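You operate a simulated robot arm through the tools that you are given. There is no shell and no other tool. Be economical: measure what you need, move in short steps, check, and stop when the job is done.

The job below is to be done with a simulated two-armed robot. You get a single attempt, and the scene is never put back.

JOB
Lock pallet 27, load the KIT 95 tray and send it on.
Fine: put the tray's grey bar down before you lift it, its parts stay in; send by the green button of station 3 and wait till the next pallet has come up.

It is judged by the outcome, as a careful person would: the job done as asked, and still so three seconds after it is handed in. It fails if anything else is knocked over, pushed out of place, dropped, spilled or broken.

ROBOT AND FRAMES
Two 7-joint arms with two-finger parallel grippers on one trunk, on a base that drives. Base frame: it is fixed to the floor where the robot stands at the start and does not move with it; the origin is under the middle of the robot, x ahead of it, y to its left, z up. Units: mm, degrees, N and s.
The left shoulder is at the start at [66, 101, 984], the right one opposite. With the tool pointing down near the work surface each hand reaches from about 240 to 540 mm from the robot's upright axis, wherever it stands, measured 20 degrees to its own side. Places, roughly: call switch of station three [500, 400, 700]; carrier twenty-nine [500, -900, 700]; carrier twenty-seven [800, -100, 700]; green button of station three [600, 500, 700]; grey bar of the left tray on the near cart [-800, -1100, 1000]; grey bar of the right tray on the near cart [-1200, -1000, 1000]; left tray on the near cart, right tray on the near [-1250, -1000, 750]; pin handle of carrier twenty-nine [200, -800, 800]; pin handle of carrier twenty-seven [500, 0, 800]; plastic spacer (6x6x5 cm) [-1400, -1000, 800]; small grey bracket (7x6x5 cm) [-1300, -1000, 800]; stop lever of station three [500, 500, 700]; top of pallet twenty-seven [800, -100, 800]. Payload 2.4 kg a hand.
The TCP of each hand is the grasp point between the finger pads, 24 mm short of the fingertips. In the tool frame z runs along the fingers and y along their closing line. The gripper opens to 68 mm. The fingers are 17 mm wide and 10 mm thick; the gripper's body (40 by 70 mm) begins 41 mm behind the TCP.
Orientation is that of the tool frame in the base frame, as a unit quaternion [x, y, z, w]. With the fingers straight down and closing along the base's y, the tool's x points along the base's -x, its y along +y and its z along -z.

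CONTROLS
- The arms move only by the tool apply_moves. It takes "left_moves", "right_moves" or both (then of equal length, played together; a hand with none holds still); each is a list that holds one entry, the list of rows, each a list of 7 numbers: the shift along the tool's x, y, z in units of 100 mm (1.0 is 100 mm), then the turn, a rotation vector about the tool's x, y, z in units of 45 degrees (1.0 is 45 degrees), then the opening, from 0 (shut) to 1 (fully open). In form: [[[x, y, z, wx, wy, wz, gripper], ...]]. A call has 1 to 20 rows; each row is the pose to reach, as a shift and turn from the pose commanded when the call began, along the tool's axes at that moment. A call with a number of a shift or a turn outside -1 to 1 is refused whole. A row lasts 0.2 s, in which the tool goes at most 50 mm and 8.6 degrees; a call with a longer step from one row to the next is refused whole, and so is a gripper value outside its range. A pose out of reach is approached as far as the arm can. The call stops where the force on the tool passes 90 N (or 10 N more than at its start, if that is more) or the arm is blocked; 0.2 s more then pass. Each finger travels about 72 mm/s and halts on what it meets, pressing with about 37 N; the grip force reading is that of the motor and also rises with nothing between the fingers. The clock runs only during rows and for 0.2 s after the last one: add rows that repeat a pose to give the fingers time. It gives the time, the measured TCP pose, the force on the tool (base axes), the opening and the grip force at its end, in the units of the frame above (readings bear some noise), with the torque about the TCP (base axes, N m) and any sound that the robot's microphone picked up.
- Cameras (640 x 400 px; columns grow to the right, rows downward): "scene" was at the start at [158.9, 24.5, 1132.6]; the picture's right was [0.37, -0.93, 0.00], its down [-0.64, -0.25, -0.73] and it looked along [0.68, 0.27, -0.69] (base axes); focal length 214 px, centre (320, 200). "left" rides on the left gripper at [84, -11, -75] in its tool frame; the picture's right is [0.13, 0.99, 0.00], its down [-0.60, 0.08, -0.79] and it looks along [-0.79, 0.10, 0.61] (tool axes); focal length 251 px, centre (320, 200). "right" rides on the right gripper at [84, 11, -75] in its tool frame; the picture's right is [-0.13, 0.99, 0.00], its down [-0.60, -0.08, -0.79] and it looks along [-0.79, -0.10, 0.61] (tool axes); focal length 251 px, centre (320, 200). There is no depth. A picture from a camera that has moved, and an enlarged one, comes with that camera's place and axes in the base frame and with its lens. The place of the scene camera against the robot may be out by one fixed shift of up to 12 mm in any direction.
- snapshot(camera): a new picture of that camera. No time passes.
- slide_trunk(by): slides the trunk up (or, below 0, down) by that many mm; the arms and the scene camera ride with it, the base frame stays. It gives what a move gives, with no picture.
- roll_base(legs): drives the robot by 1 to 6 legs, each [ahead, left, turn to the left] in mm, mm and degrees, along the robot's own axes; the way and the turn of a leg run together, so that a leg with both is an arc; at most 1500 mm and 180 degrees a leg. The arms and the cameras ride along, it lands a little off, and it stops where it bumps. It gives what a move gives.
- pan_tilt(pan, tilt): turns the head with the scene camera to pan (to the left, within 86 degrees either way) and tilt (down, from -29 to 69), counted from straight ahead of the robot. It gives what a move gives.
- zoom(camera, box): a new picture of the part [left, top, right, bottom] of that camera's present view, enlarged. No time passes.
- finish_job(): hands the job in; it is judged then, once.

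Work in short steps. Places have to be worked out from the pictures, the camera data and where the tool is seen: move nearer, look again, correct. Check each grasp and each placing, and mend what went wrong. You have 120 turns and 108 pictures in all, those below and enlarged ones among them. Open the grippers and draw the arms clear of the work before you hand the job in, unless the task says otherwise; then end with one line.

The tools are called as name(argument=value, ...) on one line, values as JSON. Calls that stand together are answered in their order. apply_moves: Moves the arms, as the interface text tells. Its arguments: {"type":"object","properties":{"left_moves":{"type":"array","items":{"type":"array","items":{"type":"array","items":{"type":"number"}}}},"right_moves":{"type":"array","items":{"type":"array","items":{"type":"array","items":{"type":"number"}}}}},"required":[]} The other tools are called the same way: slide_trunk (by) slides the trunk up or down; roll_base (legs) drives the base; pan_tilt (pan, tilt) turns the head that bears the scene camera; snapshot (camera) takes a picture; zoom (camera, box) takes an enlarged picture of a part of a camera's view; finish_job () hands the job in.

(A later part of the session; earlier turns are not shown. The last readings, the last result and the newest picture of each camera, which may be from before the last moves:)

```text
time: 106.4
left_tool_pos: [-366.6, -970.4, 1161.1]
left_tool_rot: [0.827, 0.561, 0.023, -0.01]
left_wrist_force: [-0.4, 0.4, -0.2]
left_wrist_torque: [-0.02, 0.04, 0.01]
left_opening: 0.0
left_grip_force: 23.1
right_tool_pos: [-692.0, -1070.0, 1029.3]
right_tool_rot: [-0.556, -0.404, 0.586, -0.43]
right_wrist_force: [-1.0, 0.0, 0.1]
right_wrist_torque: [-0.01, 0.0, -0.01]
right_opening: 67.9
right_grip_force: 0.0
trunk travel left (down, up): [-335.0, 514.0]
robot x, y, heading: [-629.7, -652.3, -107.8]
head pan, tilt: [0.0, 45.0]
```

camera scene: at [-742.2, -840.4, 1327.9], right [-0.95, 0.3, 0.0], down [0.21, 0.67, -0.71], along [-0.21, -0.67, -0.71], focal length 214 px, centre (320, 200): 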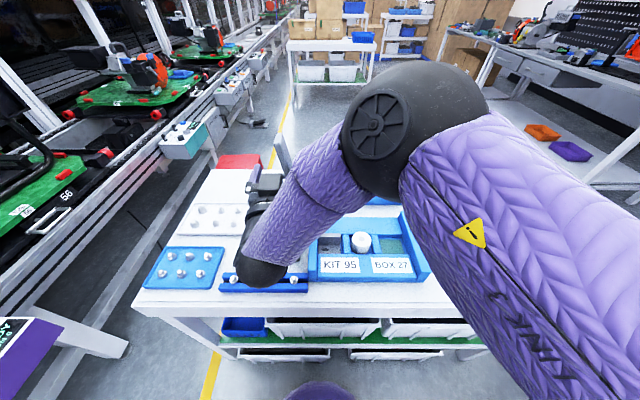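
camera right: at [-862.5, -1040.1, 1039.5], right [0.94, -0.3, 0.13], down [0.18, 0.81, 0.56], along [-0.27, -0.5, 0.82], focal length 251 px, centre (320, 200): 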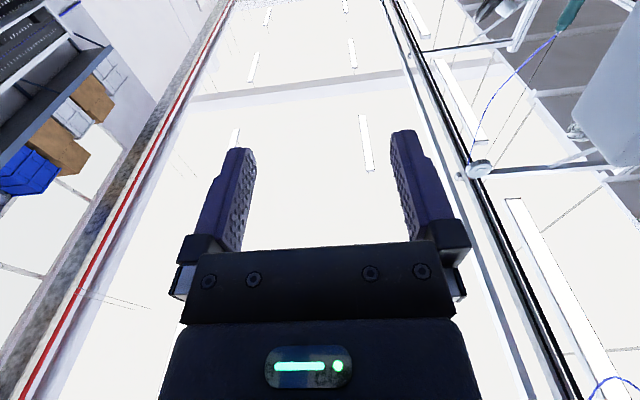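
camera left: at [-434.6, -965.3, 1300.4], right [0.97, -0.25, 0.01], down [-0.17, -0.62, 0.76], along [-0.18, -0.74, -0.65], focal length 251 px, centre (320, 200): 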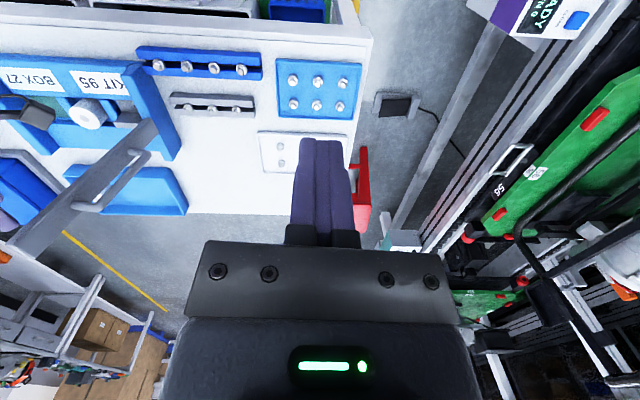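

apply_moves(right_moves=[[[-0.25, -0.2, 0, 0, 0, 0, 1], [-0.5, -0.45, 0, 0, 0, 0, 1], [-0.54, -0.57, 0.2, 0, 0, 0, 1], [-0.53, -0.57, 0.6, 0, 0, 0, 1], [-0.52, -0.57, 1.0, 0, 0, 0, 1]]])

snapshot(camera="left")

```text
time: 107.6
left_tool_pos: [-365.9, -970.0, 1161.9]
left_tool_rot: [0.827, 0.561, 0.024, -0.01]
left_wrist_force: [0.3, -0.2, -0.5]
left_wrist_torque: [0.0, -0.02, -0.03]
left_opening: 0.0
left_grip_force: 24.0
right_tool_pos: [-779.9, -1145.7, 1087.1]
right_tool_rot: [-0.555, -0.403, 0.587, -0.43]
right_wrist_force: [1.5, -1.2, -0.1]
right_wrist_torque: [-0.02, -0.02, 0.0]
right_opening: 67.8
right_grip_force: 0.1
trunk travel left (down, up): [-335.0, 514.0]
robot x, y, heading: [-632.4, -650.1, -107.9]
head pan, tilt: [0.0, 45.0]
```

```text
27 pictures are left
camera left: at [-348.5, -891.6, 1240.4], right [0.97, -0.25, 0.01], down [-0.17, -0.62, 0.76], along [-0.18, -0.74, -0.65], focal length 251 px, centre (320, 200)
```

left: 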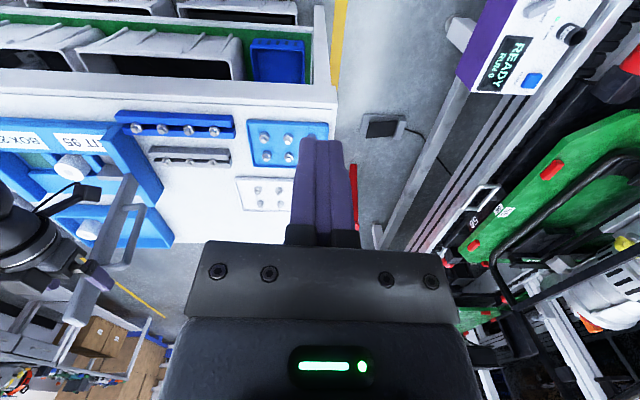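

The straddle is the same as before. I run the swing again, two 20° stages.

apply_moves(right_moves=[[[-0.04, -0.18, 0, 0, 0, 0.09, 0.8], [-0.064, -0.36, 0, 0, 0, 0.18, 0.8], [-0.076, -0.54, 0, 0, 0, 0.27, 0.8], [-0.076, -0.725, 0, 0, 0, 0.36, 0.8], [-0.064, -0.908, 0, 0, 0, 0.44, 0.8]]])

apply_moves(right_moves=[[[-0.04, -0.18, 0, 0, 0, 0.09, 0.8], [-0.064, -0.36, 0, 0, 0, 0.18, 0.8], [-0.076, -0.54, 0, 0, 0, 0.27, 0.8], [-0.076, -0.725, 0, 0, 0, 0.36, 0.8], [-0.064, -0.908, 0, 0, 0, 0.44, 0.8]]])

```text
time: 108.8
left_tool_pos: [-367.0, -971.2, 1162.3]
left_tool_rot: [0.827, 0.561, 0.023, -0.01]
left_wrist_force: [0.0, -0.3, -0.1]
left_wrist_torque: [-0.03, 0.02, -0.02]
left_opening: 0.0
left_grip_force: 23.8
right_tool_pos: [-834.7, -1118.5, 1110.5]
right_tool_rot: [0.619, 0.3, -0.504, 0.521]
right_wrist_force: [-0.5, -0.5, -0.7]
right_wrist_torque: [-0.04, 0.01, -0.01]
right_opening: 54.4
right_grip_force: 0.1
right hand out of reach, approached as far as the arm can: row 3, 4, 5
trunk travel left (down, up): [-335.0, 514.0]
robot x, y, heading: [-634.1, -653.9, -107.8]
head pan, tilt: [0.0, 45.0]
```

```text
time: 110.0
left_tool_pos: [-365.3, -969.7, 1161.7]
left_tool_rot: [0.827, 0.561, 0.023, -0.01]
left_wrist_force: [-0.4, 0.0, -0.1]
left_wrist_torque: [-0.01, 0.03, 0.03]
left_opening: 0.2
left_grip_force: 23.4
right_tool_pos: [-856.2, -1111.9, 1131.2]
right_tool_rot: [0.667, 0.186, -0.409, 0.594]
right_wrist_force: [0.5, -0.5, -0.3]
right_wrist_torque: [0.02, 0.0, 0.01]
right_opening: 54.3
right_grip_force: 0.0
right hand out of reach, approached as far as the arm can: row 1, 2, 3, 4, 5
trunk travel left (down, up): [-335.0, 514.0]
robot x, y, heading: [-628.8, -649.9, -107.9]
head pan, tilt: [0.0, 45.0]
```

The rolled wrist posture hits joint limits. New plan: back to rest; then the right hand, closed and pitched only 45° (a posture it reached well), serves as a shelf right of the bar, while the left hand tips the bar over from the left. First I return the bar.

apply_moves(right_moves=[[[0.17, 0.07, 0.02, 0, 0, -0.18, 0.8], [0.34, 0.14, 0.04, 0, 0, -0.36, 0.9], [0.52, 0.21, 0.06, 0, 0, -0.54, 1], [0.7, 0.28, 0.08, 0, 0, -0.72, 1], [0.85, 0.34, 0.09, 0, 0, -0.88, 1]]])

apply_moves(right_moves=[[[0, 0, -0.3, 0, 0, 0, 1], [0, 0, -0.6, 0, 0, 0, 1], [0, 0, -0.8, 0, 0, 0, 1], [0, -0.4, -0.8, 0, 0, 0, 0.5], [0, -0.8, -0.8, 0, 0, 0, 0]]])

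apply_moves(right_moves=[[[0, 0, 0, 0, 0.19, 0, 0], [0, -0.1, 0, 0, 0.38, 0, 0], [0, -0.2, 0, 0, 0.57, 0, 0], [0, -0.3, 0, 0, 0.76, 0, 0], [0, -0.3, 0, 0, 0.95, 0, 0], [0, -0.3, 0, 0, 1, 0, 0]]])

snapshot(camera="scene")

```text
time: 111.2
left_tool_pos: [-366.2, -969.9, 1161.2]
left_tool_rot: [0.827, 0.561, 0.024, -0.011]
left_wrist_force: [0.1, 0.6, -0.6]
left_wrist_torque: [0.0, -0.01, 0.0]
left_opening: 0.2
left_grip_force: 23.1
right_tool_pos: [-778.1, -1145.9, 1089.0]
right_tool_rot: [-0.555, -0.404, 0.587, -0.429]
right_wrist_force: [0.2, 0.4, -0.8]
right_wrist_torque: [0.02, 0.0, -0.01]
right_opening: 67.8
right_grip_force: 0.0
trunk travel left (down, up): [-335.0, 514.0]
robot x, y, heading: [-628.7, -652.8, -107.8]
head pan, tilt: [0.0, 45.0]
```

```text
time: 112.4
left_tool_pos: [-365.7, -969.4, 1161.2]
left_tool_rot: [0.827, 0.561, 0.023, -0.011]
left_wrist_force: [0.7, -0.7, -0.1]
left_wrist_torque: [-0.01, 0.03, -0.02]
left_opening: 0.0
left_grip_force: 23.7
right_tool_pos: [-817.7, -1046.3, 1086.7]
right_tool_rot: [-0.557, -0.403, 0.587, -0.428]
right_wrist_force: [-0.1, -0.2, 0.3]
right_wrist_torque: [0.0, -0.01, -0.02]
right_opening: 0.1
right_grip_force: 8.7
right hand out of reach, approached as far as the arm can: row 5
trunk travel left (down, up): [-335.0, 514.0]
robot x, y, heading: [-630.7, -650.3, -107.8]
head pan, tilt: [0.0, 45.0]
```

```text
time: 113.8
left_tool_pos: [-366.2, -970.0, 1162.2]
left_tool_rot: [0.828, 0.561, 0.023, -0.011]
left_wrist_force: [0.2, -0.7, 0.9]
left_wrist_torque: [0.04, 0.01, 0.0]
left_opening: 0.0
left_grip_force: 23.5
right_tool_pos: [-846.9, -1038.1, 1090.5]
right_tool_rot: [0.738, 0.538, -0.327, 0.243]
right_wrist_force: [0.4, 0.3, 0.3]
right_wrist_torque: [-0.02, 0.0, 0.0]
right_opening: 0.0
right_grip_force: 23.7
trunk travel left (down, up): [-335.0, 514.0]
robot x, y, heading: [-627.6, -656.0, -107.8]
head pan, tilt: [0.0, 45.0]
```

```text
26 pictures are left
camera scene: at [-658.8, -775.1, 1267.4], right [-0.95, 0.3, 0.0], down [0.21, 0.67, -0.71], along [-0.21, -0.67, -0.71], focal length 214 px, centre (320, 200)
```

scene: 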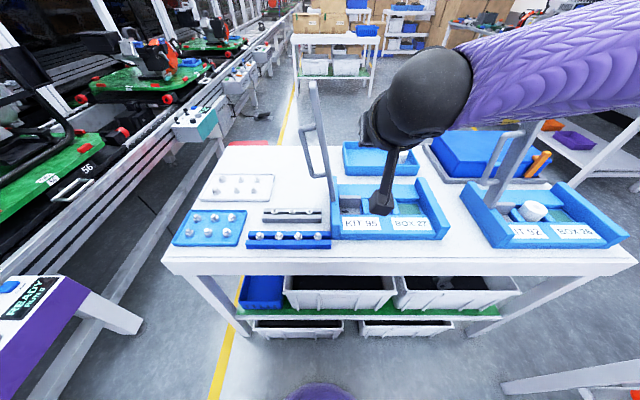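

Now, with the tray's geometry settled (hinge L≈-457, z≈825), I drive 60 mm forward, set the right-hand shelf right of the bar, and bring the left hand toward the D-handle's left side.

roll_base(legs=[[60, 0, 0]])

apply_moves(right_moves=[[[0.06, -0.05, 0.15, 0, 0, 0, 0], [0.12, -0.1, 0.3, 0, 0, 0, 0], [0.184, -0.15, 0.45, 0, 0, 0, 0]]], left_moves=[[[-0.27, -0.28, 0.15, 0, 0, 0, 0], [-0.54, -0.56, 0.3, 0, 0, 0, 0], [-0.8, -0.84, 0.45, 0, 0, 0, 0]]])

apply_moves(left_moves=[[[-0.27, -0.28, 0.15, 0, 0, 0, 0], [-0.54, -0.56, 0.3, 0, 0, 0, 0], [-0.8, -0.84, 0.45, 0, 0, 0, 0]]])

snapshot(camera="left")

snapshot(camera="scene")

```text
time: 114.8
left_tool_pos: [-384.8, -1025.6, 1160.6]
left_tool_rot: [0.828, 0.561, 0.023, -0.011]
left_wrist_force: [0.0, -1.2, 0.0]
left_wrist_torque: [-0.01, 0.0, -0.04]
left_opening: 0.0
left_grip_force: 23.0
right_tool_pos: [-865.1, -1094.4, 1089.6]
right_tool_rot: [0.738, 0.537, -0.329, 0.242]
right_wrist_force: [-0.2, -0.6, 1.1]
right_wrist_torque: [0.02, -0.02, 0.04]
right_opening: 0.1
right_grip_force: 23.3
trunk travel left (down, up): [-335.0, 514.0]
robot x, y, heading: [-651.5, -708.3, -107.7]
head pan, tilt: [0.0, 45.0]
```

```text
time: 115.6
left_tool_pos: [-493.4, -1068.6, 1112.5]
left_tool_rot: [0.828, 0.561, 0.024, -0.011]
left_wrist_force: [-1.2, 0.9, 1.2]
left_wrist_torque: [0.0, 0.0, 0.02]
left_opening: 0.0
left_grip_force: 23.6
right_tool_pos: [-887.1, -1110.1, 1045.8]
right_tool_rot: [0.738, 0.537, -0.329, 0.243]
right_wrist_force: [-0.1, -0.2, 0.3]
right_wrist_torque: [-0.03, 0.02, 0.05]
right_opening: 0.0
right_grip_force: 23.8
trunk travel left (down, up): [-335.0, 514.0]
robot x, y, heading: [-648.0, -710.6, -107.7]
head pan, tilt: [0.0, 45.0]
```

```text
time: 116.4
left_tool_pos: [-603.4, -1107.8, 1063.9]
left_tool_rot: [0.828, 0.56, 0.025, -0.011]
left_wrist_force: [-0.2, 0.1, -0.3]
left_wrist_torque: [0.01, -0.02, 0.04]
left_opening: 0.0
left_grip_force: 23.4
right_tool_pos: [-887.0, -1109.0, 1046.0]
right_tool_rot: [0.738, 0.536, -0.33, 0.243]
right_wrist_force: [0.1, -0.2, 0.5]
right_wrist_torque: [-0.02, 0.0, -0.01]
right_opening: 0.0
right_grip_force: 24.0
trunk travel left (down, up): [-335.0, 514.0]
robot x, y, heading: [-649.6, -704.6, -107.7]
head pan, tilt: [0.0, 45.0]
```

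```text
25 pictures are left
camera left: at [-585.1, -1029.0, 1142.3], right [0.97, -0.25, 0.01], down [-0.17, -0.62, 0.76], along [-0.18, -0.74, -0.65], focal length 251 px, centre (320, 200)
```

left: 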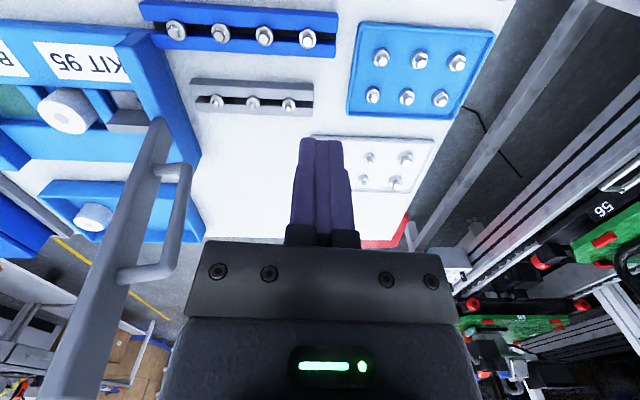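

```text
24 pictures are left
camera scene: at [-677.3, -831.6, 1267.3], right [-0.95, 0.3, 0.0], down [0.22, 0.67, -0.71], along [-0.22, -0.67, -0.71], focal length 214 px, centre (320, 200)
```

scene: 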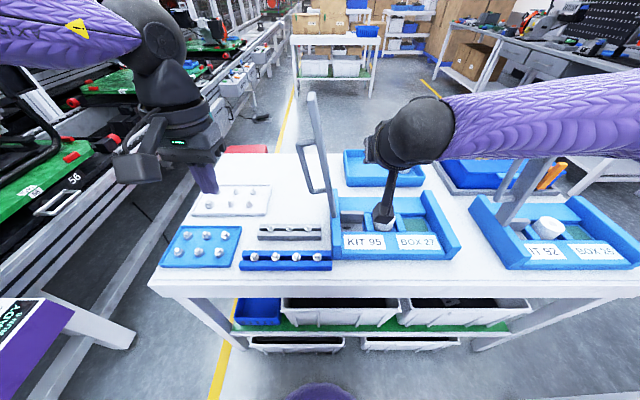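

Both hands are placed; the D-handle rod is at L≈-352. I bring the left finger ahead to the bar's depth, close to the left of the rod.

apply_moves(left_moves=[[[-0.4, 0, 0.1, 0, 0, 0, 0], [-0.8, 0, 0.25, 0, 0, 0, 0], [-1.0, -0.2, 0.39, 0, 0, 0, 0], [-1.0, -0.55, 0.39, 0, 0, 0, 0]]])

snapshot(camera="left")

```text
time: 117.4
left_tool_pos: [-640.5, -1151.8, 1017.8]
left_tool_rot: [0.827, 0.561, 0.022, -0.01]
left_wrist_force: [0.4, -0.5, -0.4]
left_wrist_torque: [-0.01, 0.0, 0.01]
left_opening: 0.0
left_grip_force: 23.9
left hand out of reach, approached as far as the arm can: row 2, 3, 4
right_tool_pos: [-886.9, -1109.7, 1046.3]
right_tool_rot: [0.738, 0.537, -0.329, 0.243]
right_wrist_force: [0.6, -0.7, -0.6]
right_wrist_torque: [0.0, 0.01, 0.01]
right_opening: 0.0
right_grip_force: 23.9
trunk travel left (down, up): [-335.0, 514.0]
robot x, y, heading: [-651.8, -706.7, -107.6]
head pan, tilt: [0.0, 45.0]
```

```text
23 pictures are left
camera left: at [-622.9, -1073.1, 1096.3], right [0.97, -0.25, 0.01], down [-0.17, -0.62, 0.76], along [-0.18, -0.74, -0.65], focal length 251 px, centre (320, 200)
```

left: 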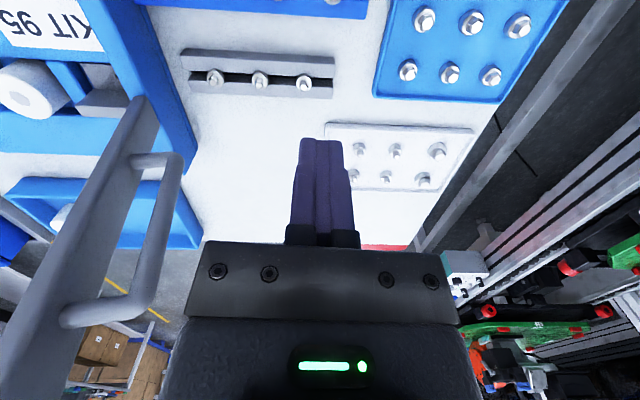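

The left hand is short by ~40 mm in depth. I drive 32 mm forward and retry, pulling the right shelf back by the same amount.

roll_base(legs=[[32, 0, 0]])

apply_moves(left_moves=[[[0, -0.2, 0, 0, 0, 0, 0], [-0.08, -0.4, 0, 0, 0, 0, 0], [-0.15, -0.5, 0, 0, 0, 0, 0]]], right_moves=[[[0.1, 0, -0.1, 0, 0, 0, 0], [0.2, 0, -0.2, 0, 0, 0, 0], [0.2, 0, -0.2, 0, 0, 0, 0]]])

snapshot(camera="left")

```text
time: 118.2
left_tool_pos: [-650.8, -1182.0, 1017.2]
left_tool_rot: [0.828, 0.56, 0.023, -0.011]
left_wrist_force: [0.2, -0.7, -0.2]
left_wrist_torque: [0.03, 0.0, 0.03]
left_opening: 0.0
left_grip_force: 24.0
right_tool_pos: [-896.9, -1139.9, 1046.7]
right_tool_rot: [0.737, 0.537, -0.33, 0.243]
right_wrist_force: [0.8, 0.1, 0.6]
right_wrist_torque: [-0.01, -0.02, 0.02]
right_opening: 0.0
right_grip_force: 23.5
trunk travel left (down, up): [-335.0, 514.0]
robot x, y, heading: [-657.5, -736.6, -107.6]
head pan, tilt: [0.0, 45.0]
```

```text
time: 119.0
left_tool_pos: [-665.8, -1158.1, 1014.0]
left_tool_rot: [0.829, 0.559, 0.023, -0.011]
left_wrist_force: [-0.4, 0.3, 0.4]
left_wrist_torque: [0.0, 0.01, 0.01]
left_opening: 0.2
left_grip_force: 23.9
left hand out of reach, approached as far as the arm can: row 1, 2, 3
right_tool_pos: [-887.7, -1111.8, 1047.2]
right_tool_rot: [0.739, 0.536, -0.329, 0.242]
right_wrist_force: [0.4, 0.1, 0.1]
right_wrist_torque: [-0.02, 0.01, -0.01]
right_opening: 0.2
right_grip_force: 23.5
trunk travel left (down, up): [-335.0, 514.0]
robot x, y, heading: [-659.5, -736.1, -107.7]
head pan, tilt: [0.0, 45.0]
```

```text
22 pictures are left
camera left: at [-647.8, -1079.2, 1093.3], right [0.97, -0.25, 0.01], down [-0.17, -0.62, 0.76], along [-0.18, -0.74, -0.65], focal length 251 px, centre (320, 200)
```

left: 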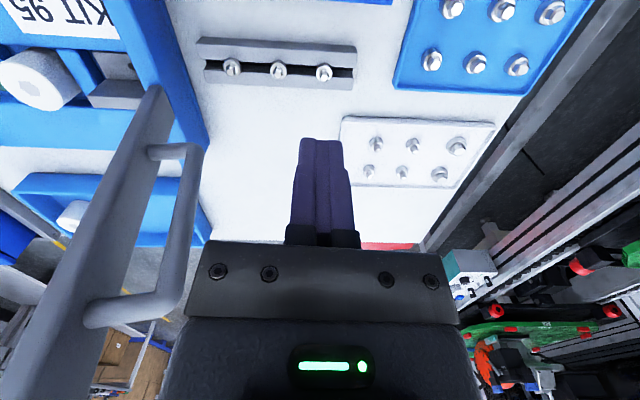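

Inward reach is limited with the tool straight down; pitching the left hand 30° forward gains reach. I pitch it and go ahead 35 mm and a little right.

apply_moves(left_moves=[[[0, 0, 0, 0, -0.17, 0, 0], [-0.1, 0, 0, 0, -0.34, 0, 0], [-0.2, 0, 0, 0, -0.51, 0, 0], [-0.36, 0, 0, 0, -0.66, 0, 0], [-0.36, -0.15, 0, 0, -0.66, 0, 0], [-0.36, -0.3, 0, 0, -0.66, 0, 0]]])

snapshot(camera="scene")

```text
time: 120.4
left_tool_pos: [-707.9, -1179.7, 1012.5]
left_tool_rot: [0.806, 0.545, -0.19, 0.134]
left_wrist_force: [0.2, 0.2, -0.8]
left_wrist_torque: [-0.01, 0.01, -0.01]
left_opening: 0.0
left_grip_force: 23.8
right_tool_pos: [-887.5, -1111.3, 1045.5]
right_tool_rot: [0.738, 0.537, -0.33, 0.242]
right_wrist_force: [0.7, 0.3, 0.2]
right_wrist_torque: [0.01, 0.02, -0.04]
right_opening: 0.0
right_grip_force: 23.7
trunk travel left (down, up): [-335.0, 514.0]
robot x, y, heading: [-660.7, -735.5, -107.9]
head pan, tilt: [0.0, 45.0]
```

```text
21 pictures are left
camera scene: at [-686.7, -861.4, 1267.3], right [-0.95, 0.3, 0.0], down [0.22, 0.67, -0.71], along [-0.22, -0.67, -0.71], focal length 214 px, centre (320, 200)
```

scene: 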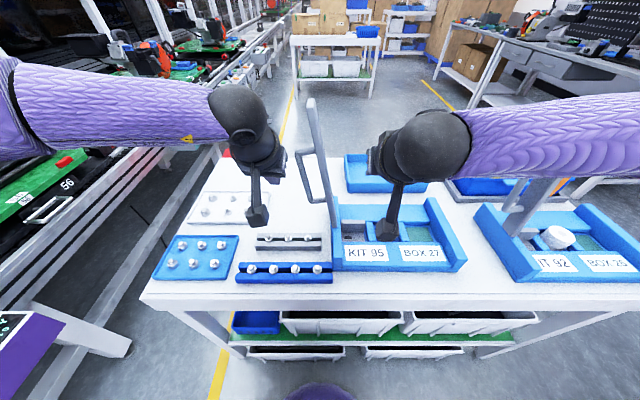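

Both hands are in place on either side of the bar. I push the D-handle to the right with the left finger in small rows until the bar tips onto the right-hand shelf.

apply_moves(left_moves=[[[0, -0.16, 0, 0, 0, 0, 0], [-0.01, -0.32, 0.01, 0, 0, 0, 0], [-0.02, -0.48, 0.02, 0, 0, 0, 0], [-0.03, -0.64, 0.03, 0, 0, 0, 0], [-0.04, -0.8, 0.04, 0, 0, 0, 0], [-0.05, -0.95, 0.05, 0, 0, 0, 0]]])

zoom(camera="scene", box=[200, 80, 480, 300])

```text
time: 121.8
left_tool_pos: [-724.2, -1147.1, 1019.8]
left_tool_rot: [0.805, 0.545, -0.191, 0.134]
left_wrist_force: [0.8, -0.1, 0.1]
left_wrist_torque: [-0.04, -0.02, 0.0]
left_opening: 0.1
left_grip_force: 23.6
left hand out of reach, approached as far as the arm can: row 1, 2, 3, 4, 5, 6
right_tool_pos: [-888.5, -1112.0, 1046.2]
right_tool_rot: [0.738, 0.536, -0.33, 0.243]
right_wrist_force: [-0.8, 0.3, -0.4]
right_wrist_torque: [0.0, 0.0, -0.01]
right_opening: 0.1
right_grip_force: 24.0
trunk travel left (down, up): [-335.0, 514.0]
robot x, y, heading: [-659.4, -735.4, -107.9]
head pan, tilt: [0.0, 45.0]
```

```text
1.82 times, centred on (340, 190) of scene
camera zoom: at [-686.7, -861.3, 1267.4], right [-0.95, 0.3, 0.0], down [0.22, 0.67, -0.71], along [-0.22, -0.67, -0.71], focal length 390 px, centre (284, 218)
```

zoom: 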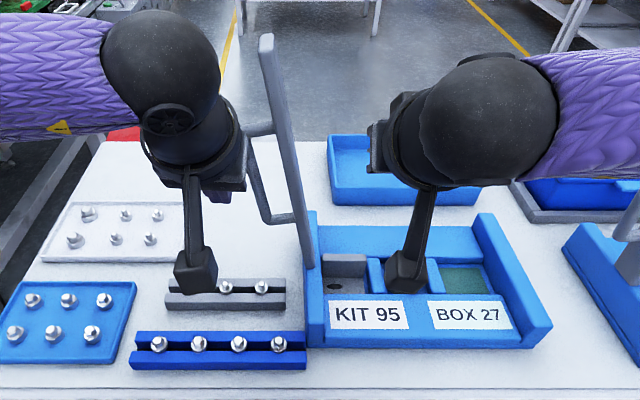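

The left hand loses depth as it goes inward, so I'll let the base do the push: reset the left finger, bring the right shelf close to the bar's right side, then drive the base 95 mm to the right.

apply_moves(left_moves=[[[0, 0.25, 0, 0, 0, 0, 0], [-0.12, 0.27, 0.07, 0, 0, 0, 0], [-0.25, 0.27, 0.14, 0, 0, 0, 0]]], right_moves=[[[0, 0.25, 0, 0, 0, 0, 0], [0, 0.5, 0, 0, 0, 0, 0], [0, 0.65, 0, 0, 0, 0, 0]]])

roll_base(legs=[[0, -95, 0]])

zoom(camera="scene", box=[200, 80, 480, 300])

```text
time: 122.6
left_tool_pos: [-707.8, -1183.6, 1015.4]
left_tool_rot: [0.806, 0.545, -0.19, 0.133]
left_wrist_force: [-0.3, 0.4, -0.3]
left_wrist_torque: [0.0, -0.01, 0.01]
left_opening: 0.0
left_grip_force: 23.7
right_tool_pos: [-823.7, -1131.8, 1045.4]
right_tool_rot: [0.738, 0.536, -0.33, 0.242]
right_wrist_force: [0.0, -0.2, 1.5]
right_wrist_torque: [0.01, -0.04, -0.01]
right_opening: 0.0
right_grip_force: 23.3
trunk travel left (down, up): [-335.0, 514.0]
robot x, y, heading: [-659.7, -738.7, -107.8]
head pan, tilt: [0.0, 45.0]
```

```text
time: 123.7
left_tool_pos: [-794.1, -1155.4, 1016.2]
left_tool_rot: [0.806, 0.544, -0.19, 0.135]
left_wrist_force: [0.0, 0.5, 0.6]
left_wrist_torque: [0.01, 0.02, 0.01]
left_opening: 0.0
left_grip_force: 24.1
right_tool_pos: [-911.7, -1103.3, 1045.3]
right_tool_rot: [0.738, 0.537, -0.329, 0.243]
right_wrist_force: [-0.5, 0.4, -0.5]
right_wrist_torque: [-0.01, -0.01, 0.03]
right_opening: 0.1
right_grip_force: 23.3
trunk travel left (down, up): [-335.0, 514.0]
robot x, y, heading: [-746.0, -711.4, -107.8]
head pan, tilt: [0.0, 45.0]
```

```text
1.82 times, centred on (340, 190) of scene
camera zoom: at [-775.0, -833.1, 1267.3], right [-0.95, 0.3, 0.0], down [0.22, 0.67, -0.71], along [-0.21, -0.67, -0.71], focal length 390 px, centre (284, 218)
```

zoom: 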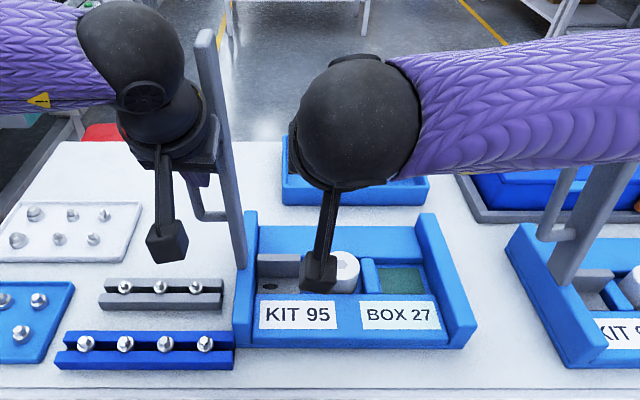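

The bar has come part way (about -6° from vertical). I shift the shelf 50 mm left relative to me and drive the base another 55 mm right.

apply_moves(right_moves=[[[0, 0.25, 0, 0, 0, 0, 0], [0, 0.5, 0, 0, 0, 0, 0]]])

roll_base(legs=[[0, -55, 0]])

zoom(camera="scene", box=[180, 80, 460, 300])

```text
time: 124.3
left_tool_pos: [-794.9, -1155.1, 1015.9]
left_tool_rot: [0.805, 0.545, -0.19, 0.134]
left_wrist_force: [-0.5, -0.3, -0.5]
left_wrist_torque: [0.03, 0.01, 0.03]
left_opening: 0.0
left_grip_force: 23.9
right_tool_pos: [-862.8, -1118.7, 1046.1]
right_tool_rot: [0.738, 0.537, -0.33, 0.243]
right_wrist_force: [0.3, 0.1, 0.5]
right_wrist_torque: [0.01, 0.0, 0.02]
right_opening: 0.0
right_grip_force: 23.8
trunk travel left (down, up): [-335.0, 514.0]
robot x, y, heading: [-748.6, -709.7, -107.7]
head pan, tilt: [0.0, 45.0]
```

```text
time: 125.3
left_tool_pos: [-846.1, -1138.7, 1015.9]
left_tool_rot: [0.806, 0.544, -0.19, 0.134]
left_wrist_force: [-0.1, 0.6, 0.0]
left_wrist_torque: [-0.03, -0.01, 0.01]
left_opening: 0.0
left_grip_force: 23.9
right_tool_pos: [-915.6, -1100.4, 1046.2]
right_tool_rot: [0.738, 0.537, -0.33, 0.242]
right_wrist_force: [-1.2, 0.4, 0.1]
right_wrist_torque: [-0.01, -0.04, 0.0]
right_opening: 0.0
right_grip_force: 23.4
trunk travel left (down, up): [-335.0, 514.0]
robot x, y, heading: [-798.6, -694.2, -107.8]
head pan, tilt: [0.0, 45.0]
```

```text
1.82 times, centred on (320, 190) of scene
camera zoom: at [-827.1, -816.5, 1267.3], right [-0.95, 0.3, 0.0], down [0.22, 0.67, -0.71], along [-0.21, -0.67, -0.71], focal length 390 px, centre (320, 218)
```

zoom: 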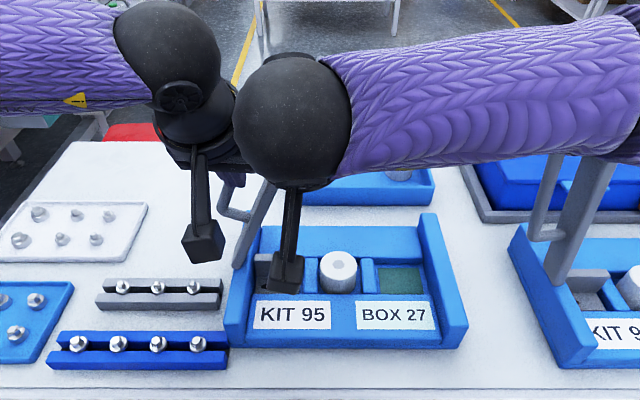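

The bar has tipped onto the right-hand shelf. Now I lower the shelf along the arc.

apply_moves(right_moves=[[[0.045, -0.15, 0.045, 0, 0, 0, 0], [0.099, -0.3, 0.099, 0, 0, 0, 0], [0.158, -0.44, 0.158, 0, 0, 0, 0], [0.224, -0.575, 0.224, 0, 0, 0, 0], [0.297, -0.703, 0.297, 0, 0, 0, 0], [0.376, -0.824, 0.376, 0, 0, 0, 0], [0.44, -0.91, 0.44, 0, 0, 0, 0], [0.506, -0.985, 0.506, 0, 0, 0, 0]]])

zoom(camera="scene", box=[180, 80, 460, 300])

```text
time: 127.1
left_tool_pos: [-846.7, -1138.2, 1015.1]
left_tool_rot: [0.806, 0.544, -0.191, 0.134]
left_wrist_force: [0.7, -0.3, 0.5]
left_wrist_torque: [-0.01, -0.04, -0.05]
left_opening: 0.0
left_grip_force: 23.6
right_tool_pos: [-1008.2, -1075.8, 975.4]
right_tool_rot: [0.737, 0.537, -0.33, 0.243]
right_wrist_force: [-0.8, 0.3, 0.2]
right_wrist_torque: [0.02, -0.02, 0.0]
right_opening: 0.1
right_grip_force: 23.1
trunk travel left (down, up): [-335.0, 514.0]
robot x, y, heading: [-802.0, -692.6, -107.5]
head pan, tilt: [0.0, 45.0]
```

```text
1.82 times, centred on (320, 190) of scene
camera zoom: at [-826.6, -816.5, 1267.4], right [-0.95, 0.3, 0.0], down [0.21, 0.67, -0.71], along [-0.21, -0.67, -0.71], focal length 390 px, centre (320, 218)
```

zoom: 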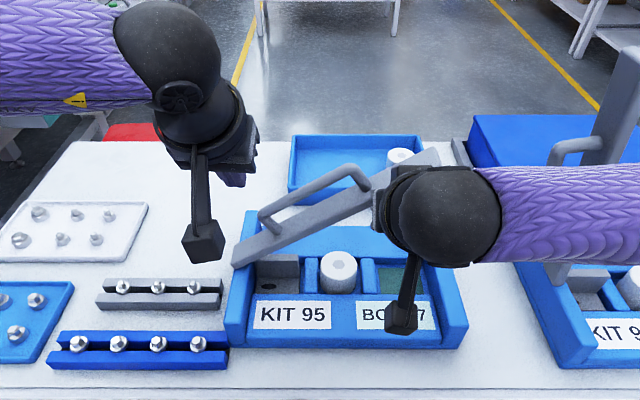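

The bar follows nicely. I lower on to about 75° and look.

apply_moves(right_moves=[[[0.141, -0.146, 0.141, 0, 0, 0, 0], [0.29, -0.27, 0.29, 0, 0, 0, 0], [0.45, -0.371, 0.45, 0, 0, 0, 0], [0.616, -0.448, 0.616, 0, 0, 0, 0], [0.74, -0.49, 0.74, 0, 0, 0, 0]]])

zoom(camera="scene", box=[220, 100, 460, 290])

```text
time: 128.3
left_tool_pos: [-845.2, -1138.0, 1015.1]
left_tool_rot: [0.806, 0.545, -0.19, 0.133]
left_wrist_force: [0.4, -0.2, 0.7]
left_wrist_torque: [0.01, 0.01, 0.02]
left_opening: 0.2
left_grip_force: 23.6
right_tool_pos: [-1059.3, -1066.8, 869.2]
right_tool_rot: [0.738, 0.537, -0.33, 0.243]
right_wrist_force: [0.1, 0.3, -0.4]
right_wrist_torque: [0.04, 0.01, 0.0]
right_opening: 0.0
right_grip_force: 23.2
trunk travel left (down, up): [-335.0, 514.0]
robot x, y, heading: [-796.3, -693.2, -107.9]
head pan, tilt: [0.0, 45.0]
```

```text
2.11 times, centred on (340, 195) of scene
camera zoom: at [-826.7, -816.6, 1267.4], right [-0.95, 0.3, 0.0], down [0.21, 0.67, -0.71], along [-0.21, -0.67, -0.71], focal length 452 px, centre (278, 210)
```

zoom: 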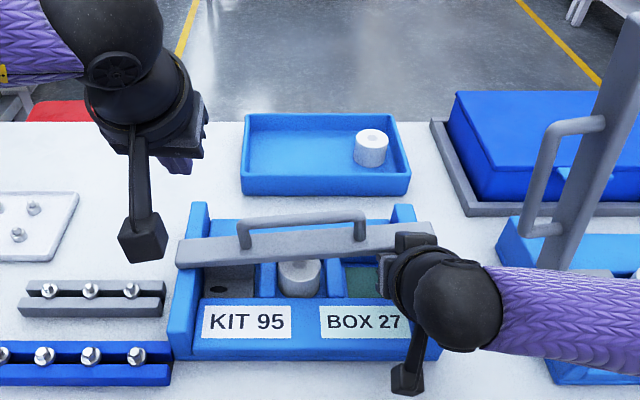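

Only ~10° left. I lower 25 mm more, then draw the fingers out backward along their own axis.

apply_moves(right_moves=[[[0.08, -0.02, 0.08, 0, 0, 0, 0], [0.16, -0.03, 0.16, 0, 0, 0, 0], [0.2, -0.03, 0.2, 0, 0, 0, 0]]])

zoom(camera="scene", box=[220, 100, 460, 290])

```text
time: 129.1
left_tool_pos: [-847.1, -1139.2, 1016.1]
left_tool_rot: [0.806, 0.544, -0.191, 0.132]
left_wrist_force: [0.1, 0.0, 0.1]
left_wrist_torque: [-0.01, 0.01, -0.01]
left_opening: 0.2
left_grip_force: 23.7
right_tool_pos: [-1081.2, -1069.3, 857.9]
right_tool_rot: [0.738, 0.538, -0.328, 0.242]
right_wrist_force: [3.0, 0.9, 0.2]
right_wrist_torque: [-0.03, -0.07, 0.08]
right_opening: 0.2
right_grip_force: 23.9
right hand out of reach, approached as far as the arm can: row 1, 2, 3
trunk travel left (down, up): [-335.0, 514.0]
robot x, y, heading: [-799.6, -691.2, -107.7]
head pan, tilt: [0.0, 45.0]
```

```text
2.11 times, centred on (340, 195) of scene
camera zoom: at [-826.3, -816.5, 1267.4], right [-0.95, 0.3, 0.0], down [0.21, 0.67, -0.71], along [-0.21, -0.67, -0.71], focal length 452 px, centre (278, 210)
```

zoom: 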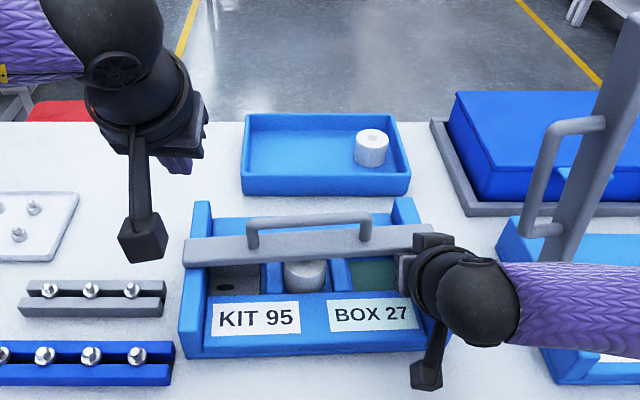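

The bar is nearly flat. I draw the right fingers out backward-up.

apply_moves(right_moves=[[[0.1, 0.05, -0.1, 0, 0, 0, 0], [0.1, 0.05, -0.4, 0, 0, 0, 0], [0.1, 0.05, -0.8, 0, 0, 0, 0], [0, 0.05, -1.0, 0, 0, 0, 0]]])

zoom(camera="scene", box=[220, 100, 460, 290])

```text
time: 130.1
left_tool_pos: [-844.9, -1138.4, 1016.3]
left_tool_rot: [0.806, 0.544, -0.191, 0.133]
left_wrist_force: [0.0, 0.3, -0.4]
left_wrist_torque: [0.01, 0.02, 0.01]
left_opening: 0.0
left_grip_force: 24.1
right_tool_pos: [-1054.0, -997.4, 921.0]
right_tool_rot: [0.738, 0.537, -0.33, 0.242]
right_wrist_force: [0.5, -0.1, -0.1]
right_wrist_torque: [-0.02, 0.0, 0.0]
right_opening: 0.0
right_grip_force: 23.2
right hand out of reach, approached as far as the arm can: row 1, 2
trunk travel left (down, up): [-335.0, 514.0]
robot x, y, heading: [-795.4, -692.1, -108.0]
head pan, tilt: [0.0, 45.0]
```

```text
2.11 times, centred on (340, 195) of scene
camera zoom: at [-826.5, -816.6, 1267.4], right [-0.95, 0.3, 0.0], down [0.21, 0.67, -0.71], along [-0.21, -0.67, -0.71], focal length 452 px, centre (278, 210)
```

zoom: 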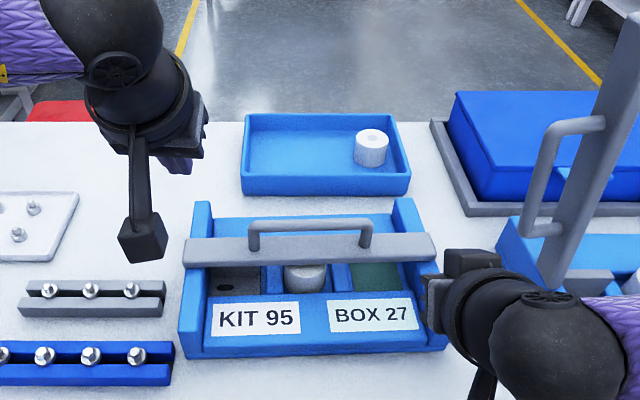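

The bar is down across the tray, handle on top, parts inside, neighbours untouched. I raise the right hand, bring it left, and turn it back to tool-down with fingers closing along depth; the left hand is retired to its side.

apply_moves(right_moves=[[[-0.2, 0.1, -0.2, 0, 0, 0, 0], [-0.4, 0.3, -0.4, 0, 0, 0, 0], [-0.6, 0.5, -0.6, 0, 0, 0, 0.5], [-0.8, 0.75, -0.8, 0, 0, 0, 1], [-0.99, 1.0, -0.99, 0, 0, 0, 1]]], left_moves=[[[0, 0.3, 0, 0, 0, 0, 0], [0.1, 0.6, -0.1, 0, 0.17, 0, 0], [0.2, 0.9, -0.2, 0, 0.34, 0, 0], [0.4, 1.0, -0.3, 0, 0.5, 0, 0], [0.6, 1.0, -0.3, 0, 0.66, 0, 0]]])

apply_moves(right_moves=[[[0, 0, 0, 0, 0.19, 0, 1], [0, 0, 0, 0, 0.38, 0, 1], [0, 0, 0, 0, 0.57, 0, 1], [0, 0, 0, 0, 0.76, 0, 1], [0, 0, 0, 0, 0.95, 0, 1], [0, 0, 0, 0, 1, 0, 1]]])

apply_moves(right_moves=[[[0, 0, 0, 0, 0, 0.19, 1], [0, 0, 0, 0, 0, 0.38, 1], [0, 0, 0, 0, 0, 0.57, 1], [0, 0, 0, 0, 0, 0.76, 1], [0, 0, 0, 0, 0, 0.95, 1], [0, 0, 0, 0, 0, 1, 1]]])

apply_moves(right_moves=[[[0, 0, 0, 0, 0, 0.19, 1], [0, 0, 0, 0, 0, 0.38, 1], [0, 0, 0, 0, 0, 0.57, 1], [0, 0, 0, 0, 0, 0.76, 1], [0, 0, 0, 0, 0, 0.95, 1], [0, 0, 0, 0, 0, 1, 1]]])

snapshot(camera="right")

```text
time: 131.3
left_tool_pos: [-727.4, -1112.4, 1016.8]
left_tool_rot: [0.828, 0.56, 0.023, -0.011]
left_wrist_force: [-0.7, 0.0, 0.4]
left_wrist_torque: [-0.02, 0.0, -0.02]
left_opening: 0.0
left_grip_force: 23.3
right_tool_pos: [-956.9, -1021.1, 1063.5]
right_tool_rot: [0.738, 0.537, -0.33, 0.243]
right_wrist_force: [0.9, 1.0, -0.3]
right_wrist_torque: [-0.02, -0.01, -0.01]
right_opening: 68.1
right_grip_force: 0.0
trunk travel left (down, up): [-335.0, 514.0]
robot x, y, heading: [-799.1, -693.1, -107.5]
head pan, tilt: [0.0, 45.0]
```

```text
time: 132.7
left_tool_pos: [-727.8, -1113.3, 1017.9]
left_tool_rot: [0.827, 0.561, 0.023, -0.011]
left_wrist_force: [0.5, 0.0, -1.6]
left_wrist_torque: [0.02, 0.01, -0.01]
left_opening: 0.0
left_grip_force: 24.0
right_tool_pos: [-956.6, -1020.5, 1063.4]
right_tool_rot: [0.808, 0.589, -0.021, 0.018]
right_wrist_force: [0.2, -0.1, 0.4]
right_wrist_torque: [-0.02, 0.02, 0.01]
right_opening: 68.0
right_grip_force: 0.1
trunk travel left (down, up): [-335.0, 514.0]
robot x, y, heading: [-795.3, -692.9, -107.7]
head pan, tilt: [0.0, 45.0]
```

```text
time: 134.1
left_tool_pos: [-727.7, -1112.5, 1018.9]
left_tool_rot: [0.827, 0.561, 0.023, -0.01]
left_wrist_force: [0.3, 0.9, -0.2]
left_wrist_torque: [-0.03, -0.01, 0.01]
left_opening: 0.0
left_grip_force: 23.6
right_tool_pos: [-957.0, -1019.0, 1064.0]
right_tool_rot: [0.972, 0.233, -0.013, 0.025]
right_wrist_force: [0.2, -0.8, 0.3]
right_wrist_torque: [-0.01, 0.01, -0.04]
right_opening: 67.8
right_grip_force: 0.0
trunk travel left (down, up): [-335.0, 514.0]
robot x, y, heading: [-803.1, -694.4, -107.6]
head pan, tilt: [0.0, 45.0]
```

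```text
time: 135.5
left_tool_pos: [-727.3, -1112.9, 1018.8]
left_tool_rot: [0.827, 0.562, 0.023, -0.01]
left_wrist_force: [-0.2, 0.7, 0.1]
left_wrist_torque: [-0.03, 0.0, 0.01]
left_opening: 0.0
left_grip_force: 23.6
right_tool_pos: [-956.9, -1019.0, 1061.0]
right_tool_rot: [0.987, -0.156, -0.002, 0.028]
right_wrist_force: [-0.2, -0.5, -0.5]
right_wrist_torque: [0.0, 0.0, 0.0]
right_opening: 67.8
right_grip_force: 0.1
trunk travel left (down, up): [-335.0, 514.0]
robot x, y, heading: [-798.2, -693.9, -107.5]
head pan, tilt: [0.0, 45.0]
```

```text
13 pictures are left
camera right: at [-880.0, -1050.2, 1136.8], right [-0.43, -0.9, 0.06], down [-0.54, 0.3, 0.78], along [-0.73, 0.3, -0.62], focal length 251 px, centre (320, 200)
```

right: 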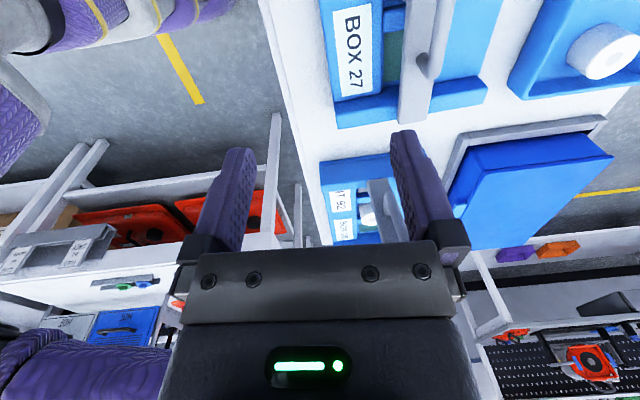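

Handle centre estimated at L≈-587, depth≈1366, z≈897. I move over it and take one look.

apply_moves(right_moves=[[[0.05, 0.3, 0, 0, 0, 0, 1], [0.1, 0.6, 0.2, 0, 0, 0, 1], [0.15, 0.85, 0.5, 0, 0, 0, 1], [0.17, 0.97, 0.85, 0, 0, 0, 1]]])

snapshot(camera="right")

```text
time: 136.5
left_tool_pos: [-726.6, -1113.8, 1016.3]
left_tool_rot: [0.828, 0.561, 0.024, -0.01]
left_wrist_force: [0.3, 0.0, 0.5]
left_wrist_torque: [0.0, -0.03, 0.03]
left_opening: 0.1
left_grip_force: 23.8
right_tool_pos: [-973.0, -1123.3, 982.3]
right_tool_rot: [0.988, -0.153, -0.003, 0.029]
right_wrist_force: [-0.5, 0.4, 0.4]
right_wrist_torque: [0.0, 0.0, 0.0]
right_opening: 68.3
right_grip_force: 0.0
trunk travel left (down, up): [-335.0, 514.0]
robot x, y, heading: [-796.7, -689.7, -107.7]
head pan, tilt: [0.0, 45.0]
```

```text
12 pictures are left
camera right: at [-894.7, -1154.5, 1057.7], right [-0.43, -0.9, 0.06], down [-0.54, 0.3, 0.78], along [-0.73, 0.3, -0.62], focal length 251 px, centre (320, 200)
```

right: 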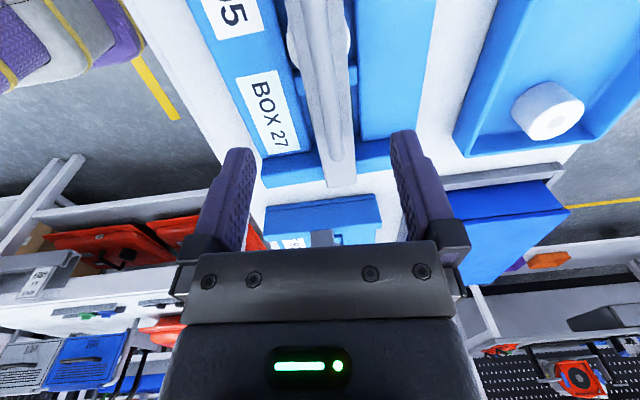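

Centred over the handle rod. I descend 89 mm and close on it.

apply_moves(right_moves=[[[0, 0, 0.3, 0, 0, 0, 1], [0, -0.01, 0.6, 0, 0, 0, 1], [0, -0.02, 0.8, 0, 0, 0, 1], [0, -0.02, 0.9, 0, 0, 0, 1], [0, -0.02, 0.9, 0, 0, 0, 0.5], [0, -0.02, 0.9, 0, 0, 0, 0], [0, -0.02, 0.9, 0, 0, 0, 0], [0, -0.02, 0.9, 0, 0, 0, 0]]])

snapshot(camera="right")

```text
time: 138.3
left_tool_pos: [-726.8, -1113.7, 1016.5]
left_tool_rot: [0.827, 0.561, 0.024, -0.012]
left_wrist_force: [-0.1, 0.5, -0.2]
left_wrist_torque: [0.0, -0.04, -0.01]
left_opening: 0.3
left_grip_force: 23.1
right_tool_pos: [-972.6, -1124.4, 894.1]
right_tool_rot: [0.988, -0.155, -0.002, 0.029]
right_wrist_force: [-1.9, -3.9, -0.2]
right_wrist_torque: [0.0, 0.03, 0.47]
right_opening: 13.1
right_grip_force: 33.6
trunk travel left (down, up): [-335.0, 514.0]
robot x, y, heading: [-795.1, -694.9, -107.8]
head pan, tilt: [0.0, 45.0]
```

```text
11 pictures are left
camera right: at [-895.6, -1156.3, 968.6], right [-0.43, -0.9, 0.06], down [-0.54, 0.3, 0.78], along [-0.73, 0.3, -0.62], focal length 251 px, centre (320, 200)
```

right: 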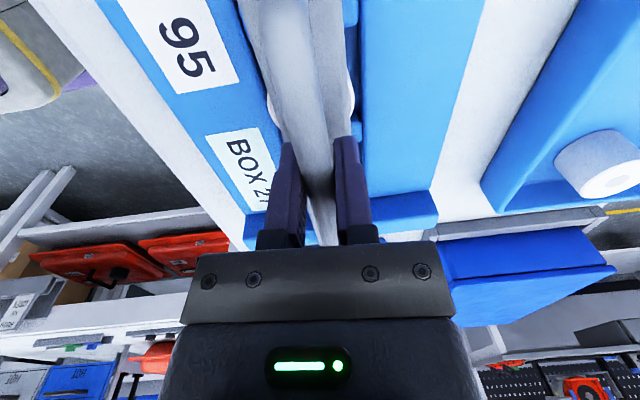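

The rod is gripped (13 mm). I lift straight up with the trunk, 120 mm.

slide_trunk(by=120)

snapshot(camera="scene")

```text
time: 139.8
left_tool_pos: [-728.4, -1113.9, 1136.2]
left_tool_rot: [0.827, 0.561, 0.023, -0.012]
left_wrist_force: [0.3, -0.4, 0.9]
left_wrist_torque: [0.0, 0.01, 0.01]
left_opening: 0.0
left_grip_force: 23.4
right_tool_pos: [-970.8, -1124.7, 1012.9]
right_tool_rot: [0.988, -0.153, -0.002, 0.029]
right_wrist_force: [2.2, -0.5, -5.8]
right_wrist_torque: [0.2, 0.6, 0.02]
right_opening: 13.4
right_grip_force: 33.4
trunk travel left (down, up): [-455.0, 394.0]
robot x, y, heading: [-801.2, -694.4, -107.7]
head pan, tilt: [0.0, 45.0]
```

```text
10 pictures are left
camera scene: at [-821.0, -800.8, 1388.1], right [-0.95, 0.3, 0.0], down [0.21, 0.67, -0.71], along [-0.21, -0.67, -0.71], focal length 214 px, centre (320, 200)
```

scene: 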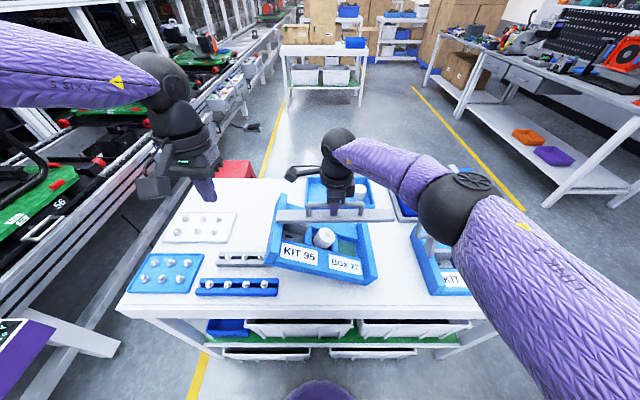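

The tray looks tilted; I zoom to see whether it hangs properly.

zoom(camera="scene", box=[220, 150, 440, 310])

```text
2.50 times, centred on (330, 230) of scene
camera zoom: at [-821.0, -800.8, 1388.1], right [-0.95, 0.3, 0.0], down [0.21, 0.67, -0.71], along [-0.21, -0.67, -0.71], focal length 536 px, centre (295, 125)
```

zoom: 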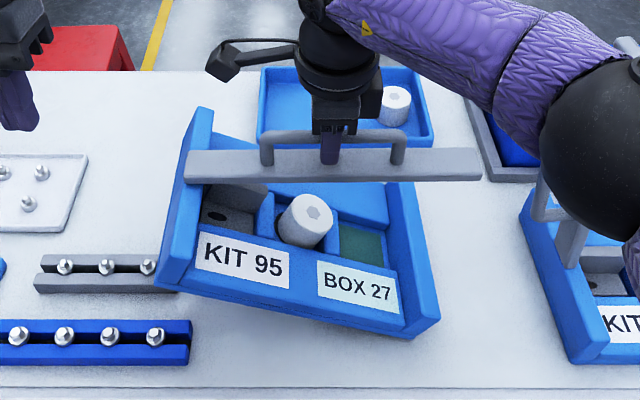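

The bar's free end isn't latched: the tray hangs only by the hinge and its right side still rests on the table. I lower it again and press the bar down to latch it.

slide_trunk(by=-120)

apply_moves(right_moves=[[[0, 0, 0.04, 0, 0, 0, 0], [0, 0, 0.08, 0, 0, 0, 0], [0, 0, 0.12, 0, 0, 0, 0], [0, 0, 0.16, 0, 0, 0, 0], [0, 0, 0.2, 0, 0, 0, 0], [0, 0, 0.24, 0, 0, 0, 0], [0, 0, 0.28, 0, 0, 0, 0]]])

```text
time: 141.3
left_tool_pos: [-728.5, -1112.7, 1016.6]
left_tool_rot: [0.827, 0.561, 0.022, -0.01]
left_wrist_force: [0.1, 0.6, -0.1]
left_wrist_torque: [0.03, 0.0, -0.01]
left_opening: 0.0
left_grip_force: 23.7
right_tool_pos: [-971.5, -1124.6, 894.4]
right_tool_rot: [0.988, -0.154, -0.002, 0.03]
right_wrist_force: [-2.7, -4.1, 6.3]
right_wrist_torque: [-0.3, -0.81, 0.07]
right_opening: 13.3
right_grip_force: 33.0
trunk travel left (down, up): [-335.0, 514.0]
robot x, y, heading: [-794.1, -693.0, -107.5]
head pan, tilt: [0.0, 45.0]
```

```text
time: 142.5
left_tool_pos: [-727.2, -1109.6, 1018.5]
left_tool_rot: [0.828, 0.561, 0.022, -0.008]
left_wrist_force: [0.6, -0.1, -0.2]
left_wrist_torque: [0.01, 0.0, 0.0]
left_opening: 0.1
left_grip_force: 23.3
right_tool_pos: [-971.6, -1124.7, 882.7]
right_tool_rot: [0.987, -0.156, 0.001, 0.038]
right_wrist_force: [-1.1, 15.5, 48.8]
right_wrist_torque: [1.24, -0.38, 0.09]
right_opening: 13.4
right_grip_force: 33.6
trunk travel left (down, up): [-335.0, 514.0]
robot x, y, heading: [-799.4, -696.4, -107.5]
head pan, tilt: [0.0, 45.0]
stopped in row 6 (right hand): the force on the tool passed its limit at 95 N (the readings are from after the stop); the commanded pose is now the measured one
```

Pressed to 95 N after 12 mm of travel. I test with a small 40 mm lift.

slide_trunk(by=40)

zoom(camera="scene", box=[240, 140, 440, 290])

```text
time: 143.4
left_tool_pos: [-728.2, -1113.7, 1055.5]
left_tool_rot: [0.827, 0.561, 0.022, -0.012]
left_wrist_force: [-0.1, 0.0, -0.2]
left_wrist_torque: [-0.01, -0.02, -0.05]
left_opening: 0.0
left_grip_force: 23.9
right_tool_pos: [-972.0, -1127.3, 917.8]
right_tool_rot: [0.987, -0.155, -0.001, 0.034]
right_wrist_force: [1.3, 0.6, -6.1]
right_wrist_torque: [0.24, 0.65, -0.11]
right_opening: 13.4
right_grip_force: 33.6
trunk travel left (down, up): [-375.0, 475.0]
robot x, y, heading: [-798.4, -692.4, -107.6]
head pan, tilt: [0.0, 45.0]
```

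```text
2.67 times, centred on (340, 215) of scene
camera zoom: at [-824.4, -811.1, 1307.6], right [-0.95, 0.3, 0.0], down [0.21, 0.67, -0.71], along [-0.21, -0.67, -0.71], focal length 572 px, centre (267, 160)
```

zoom: 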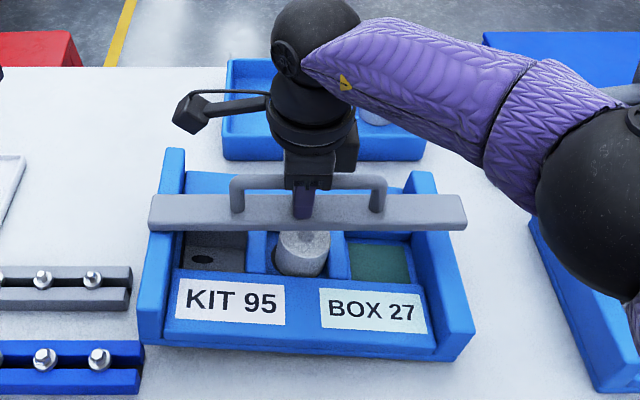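

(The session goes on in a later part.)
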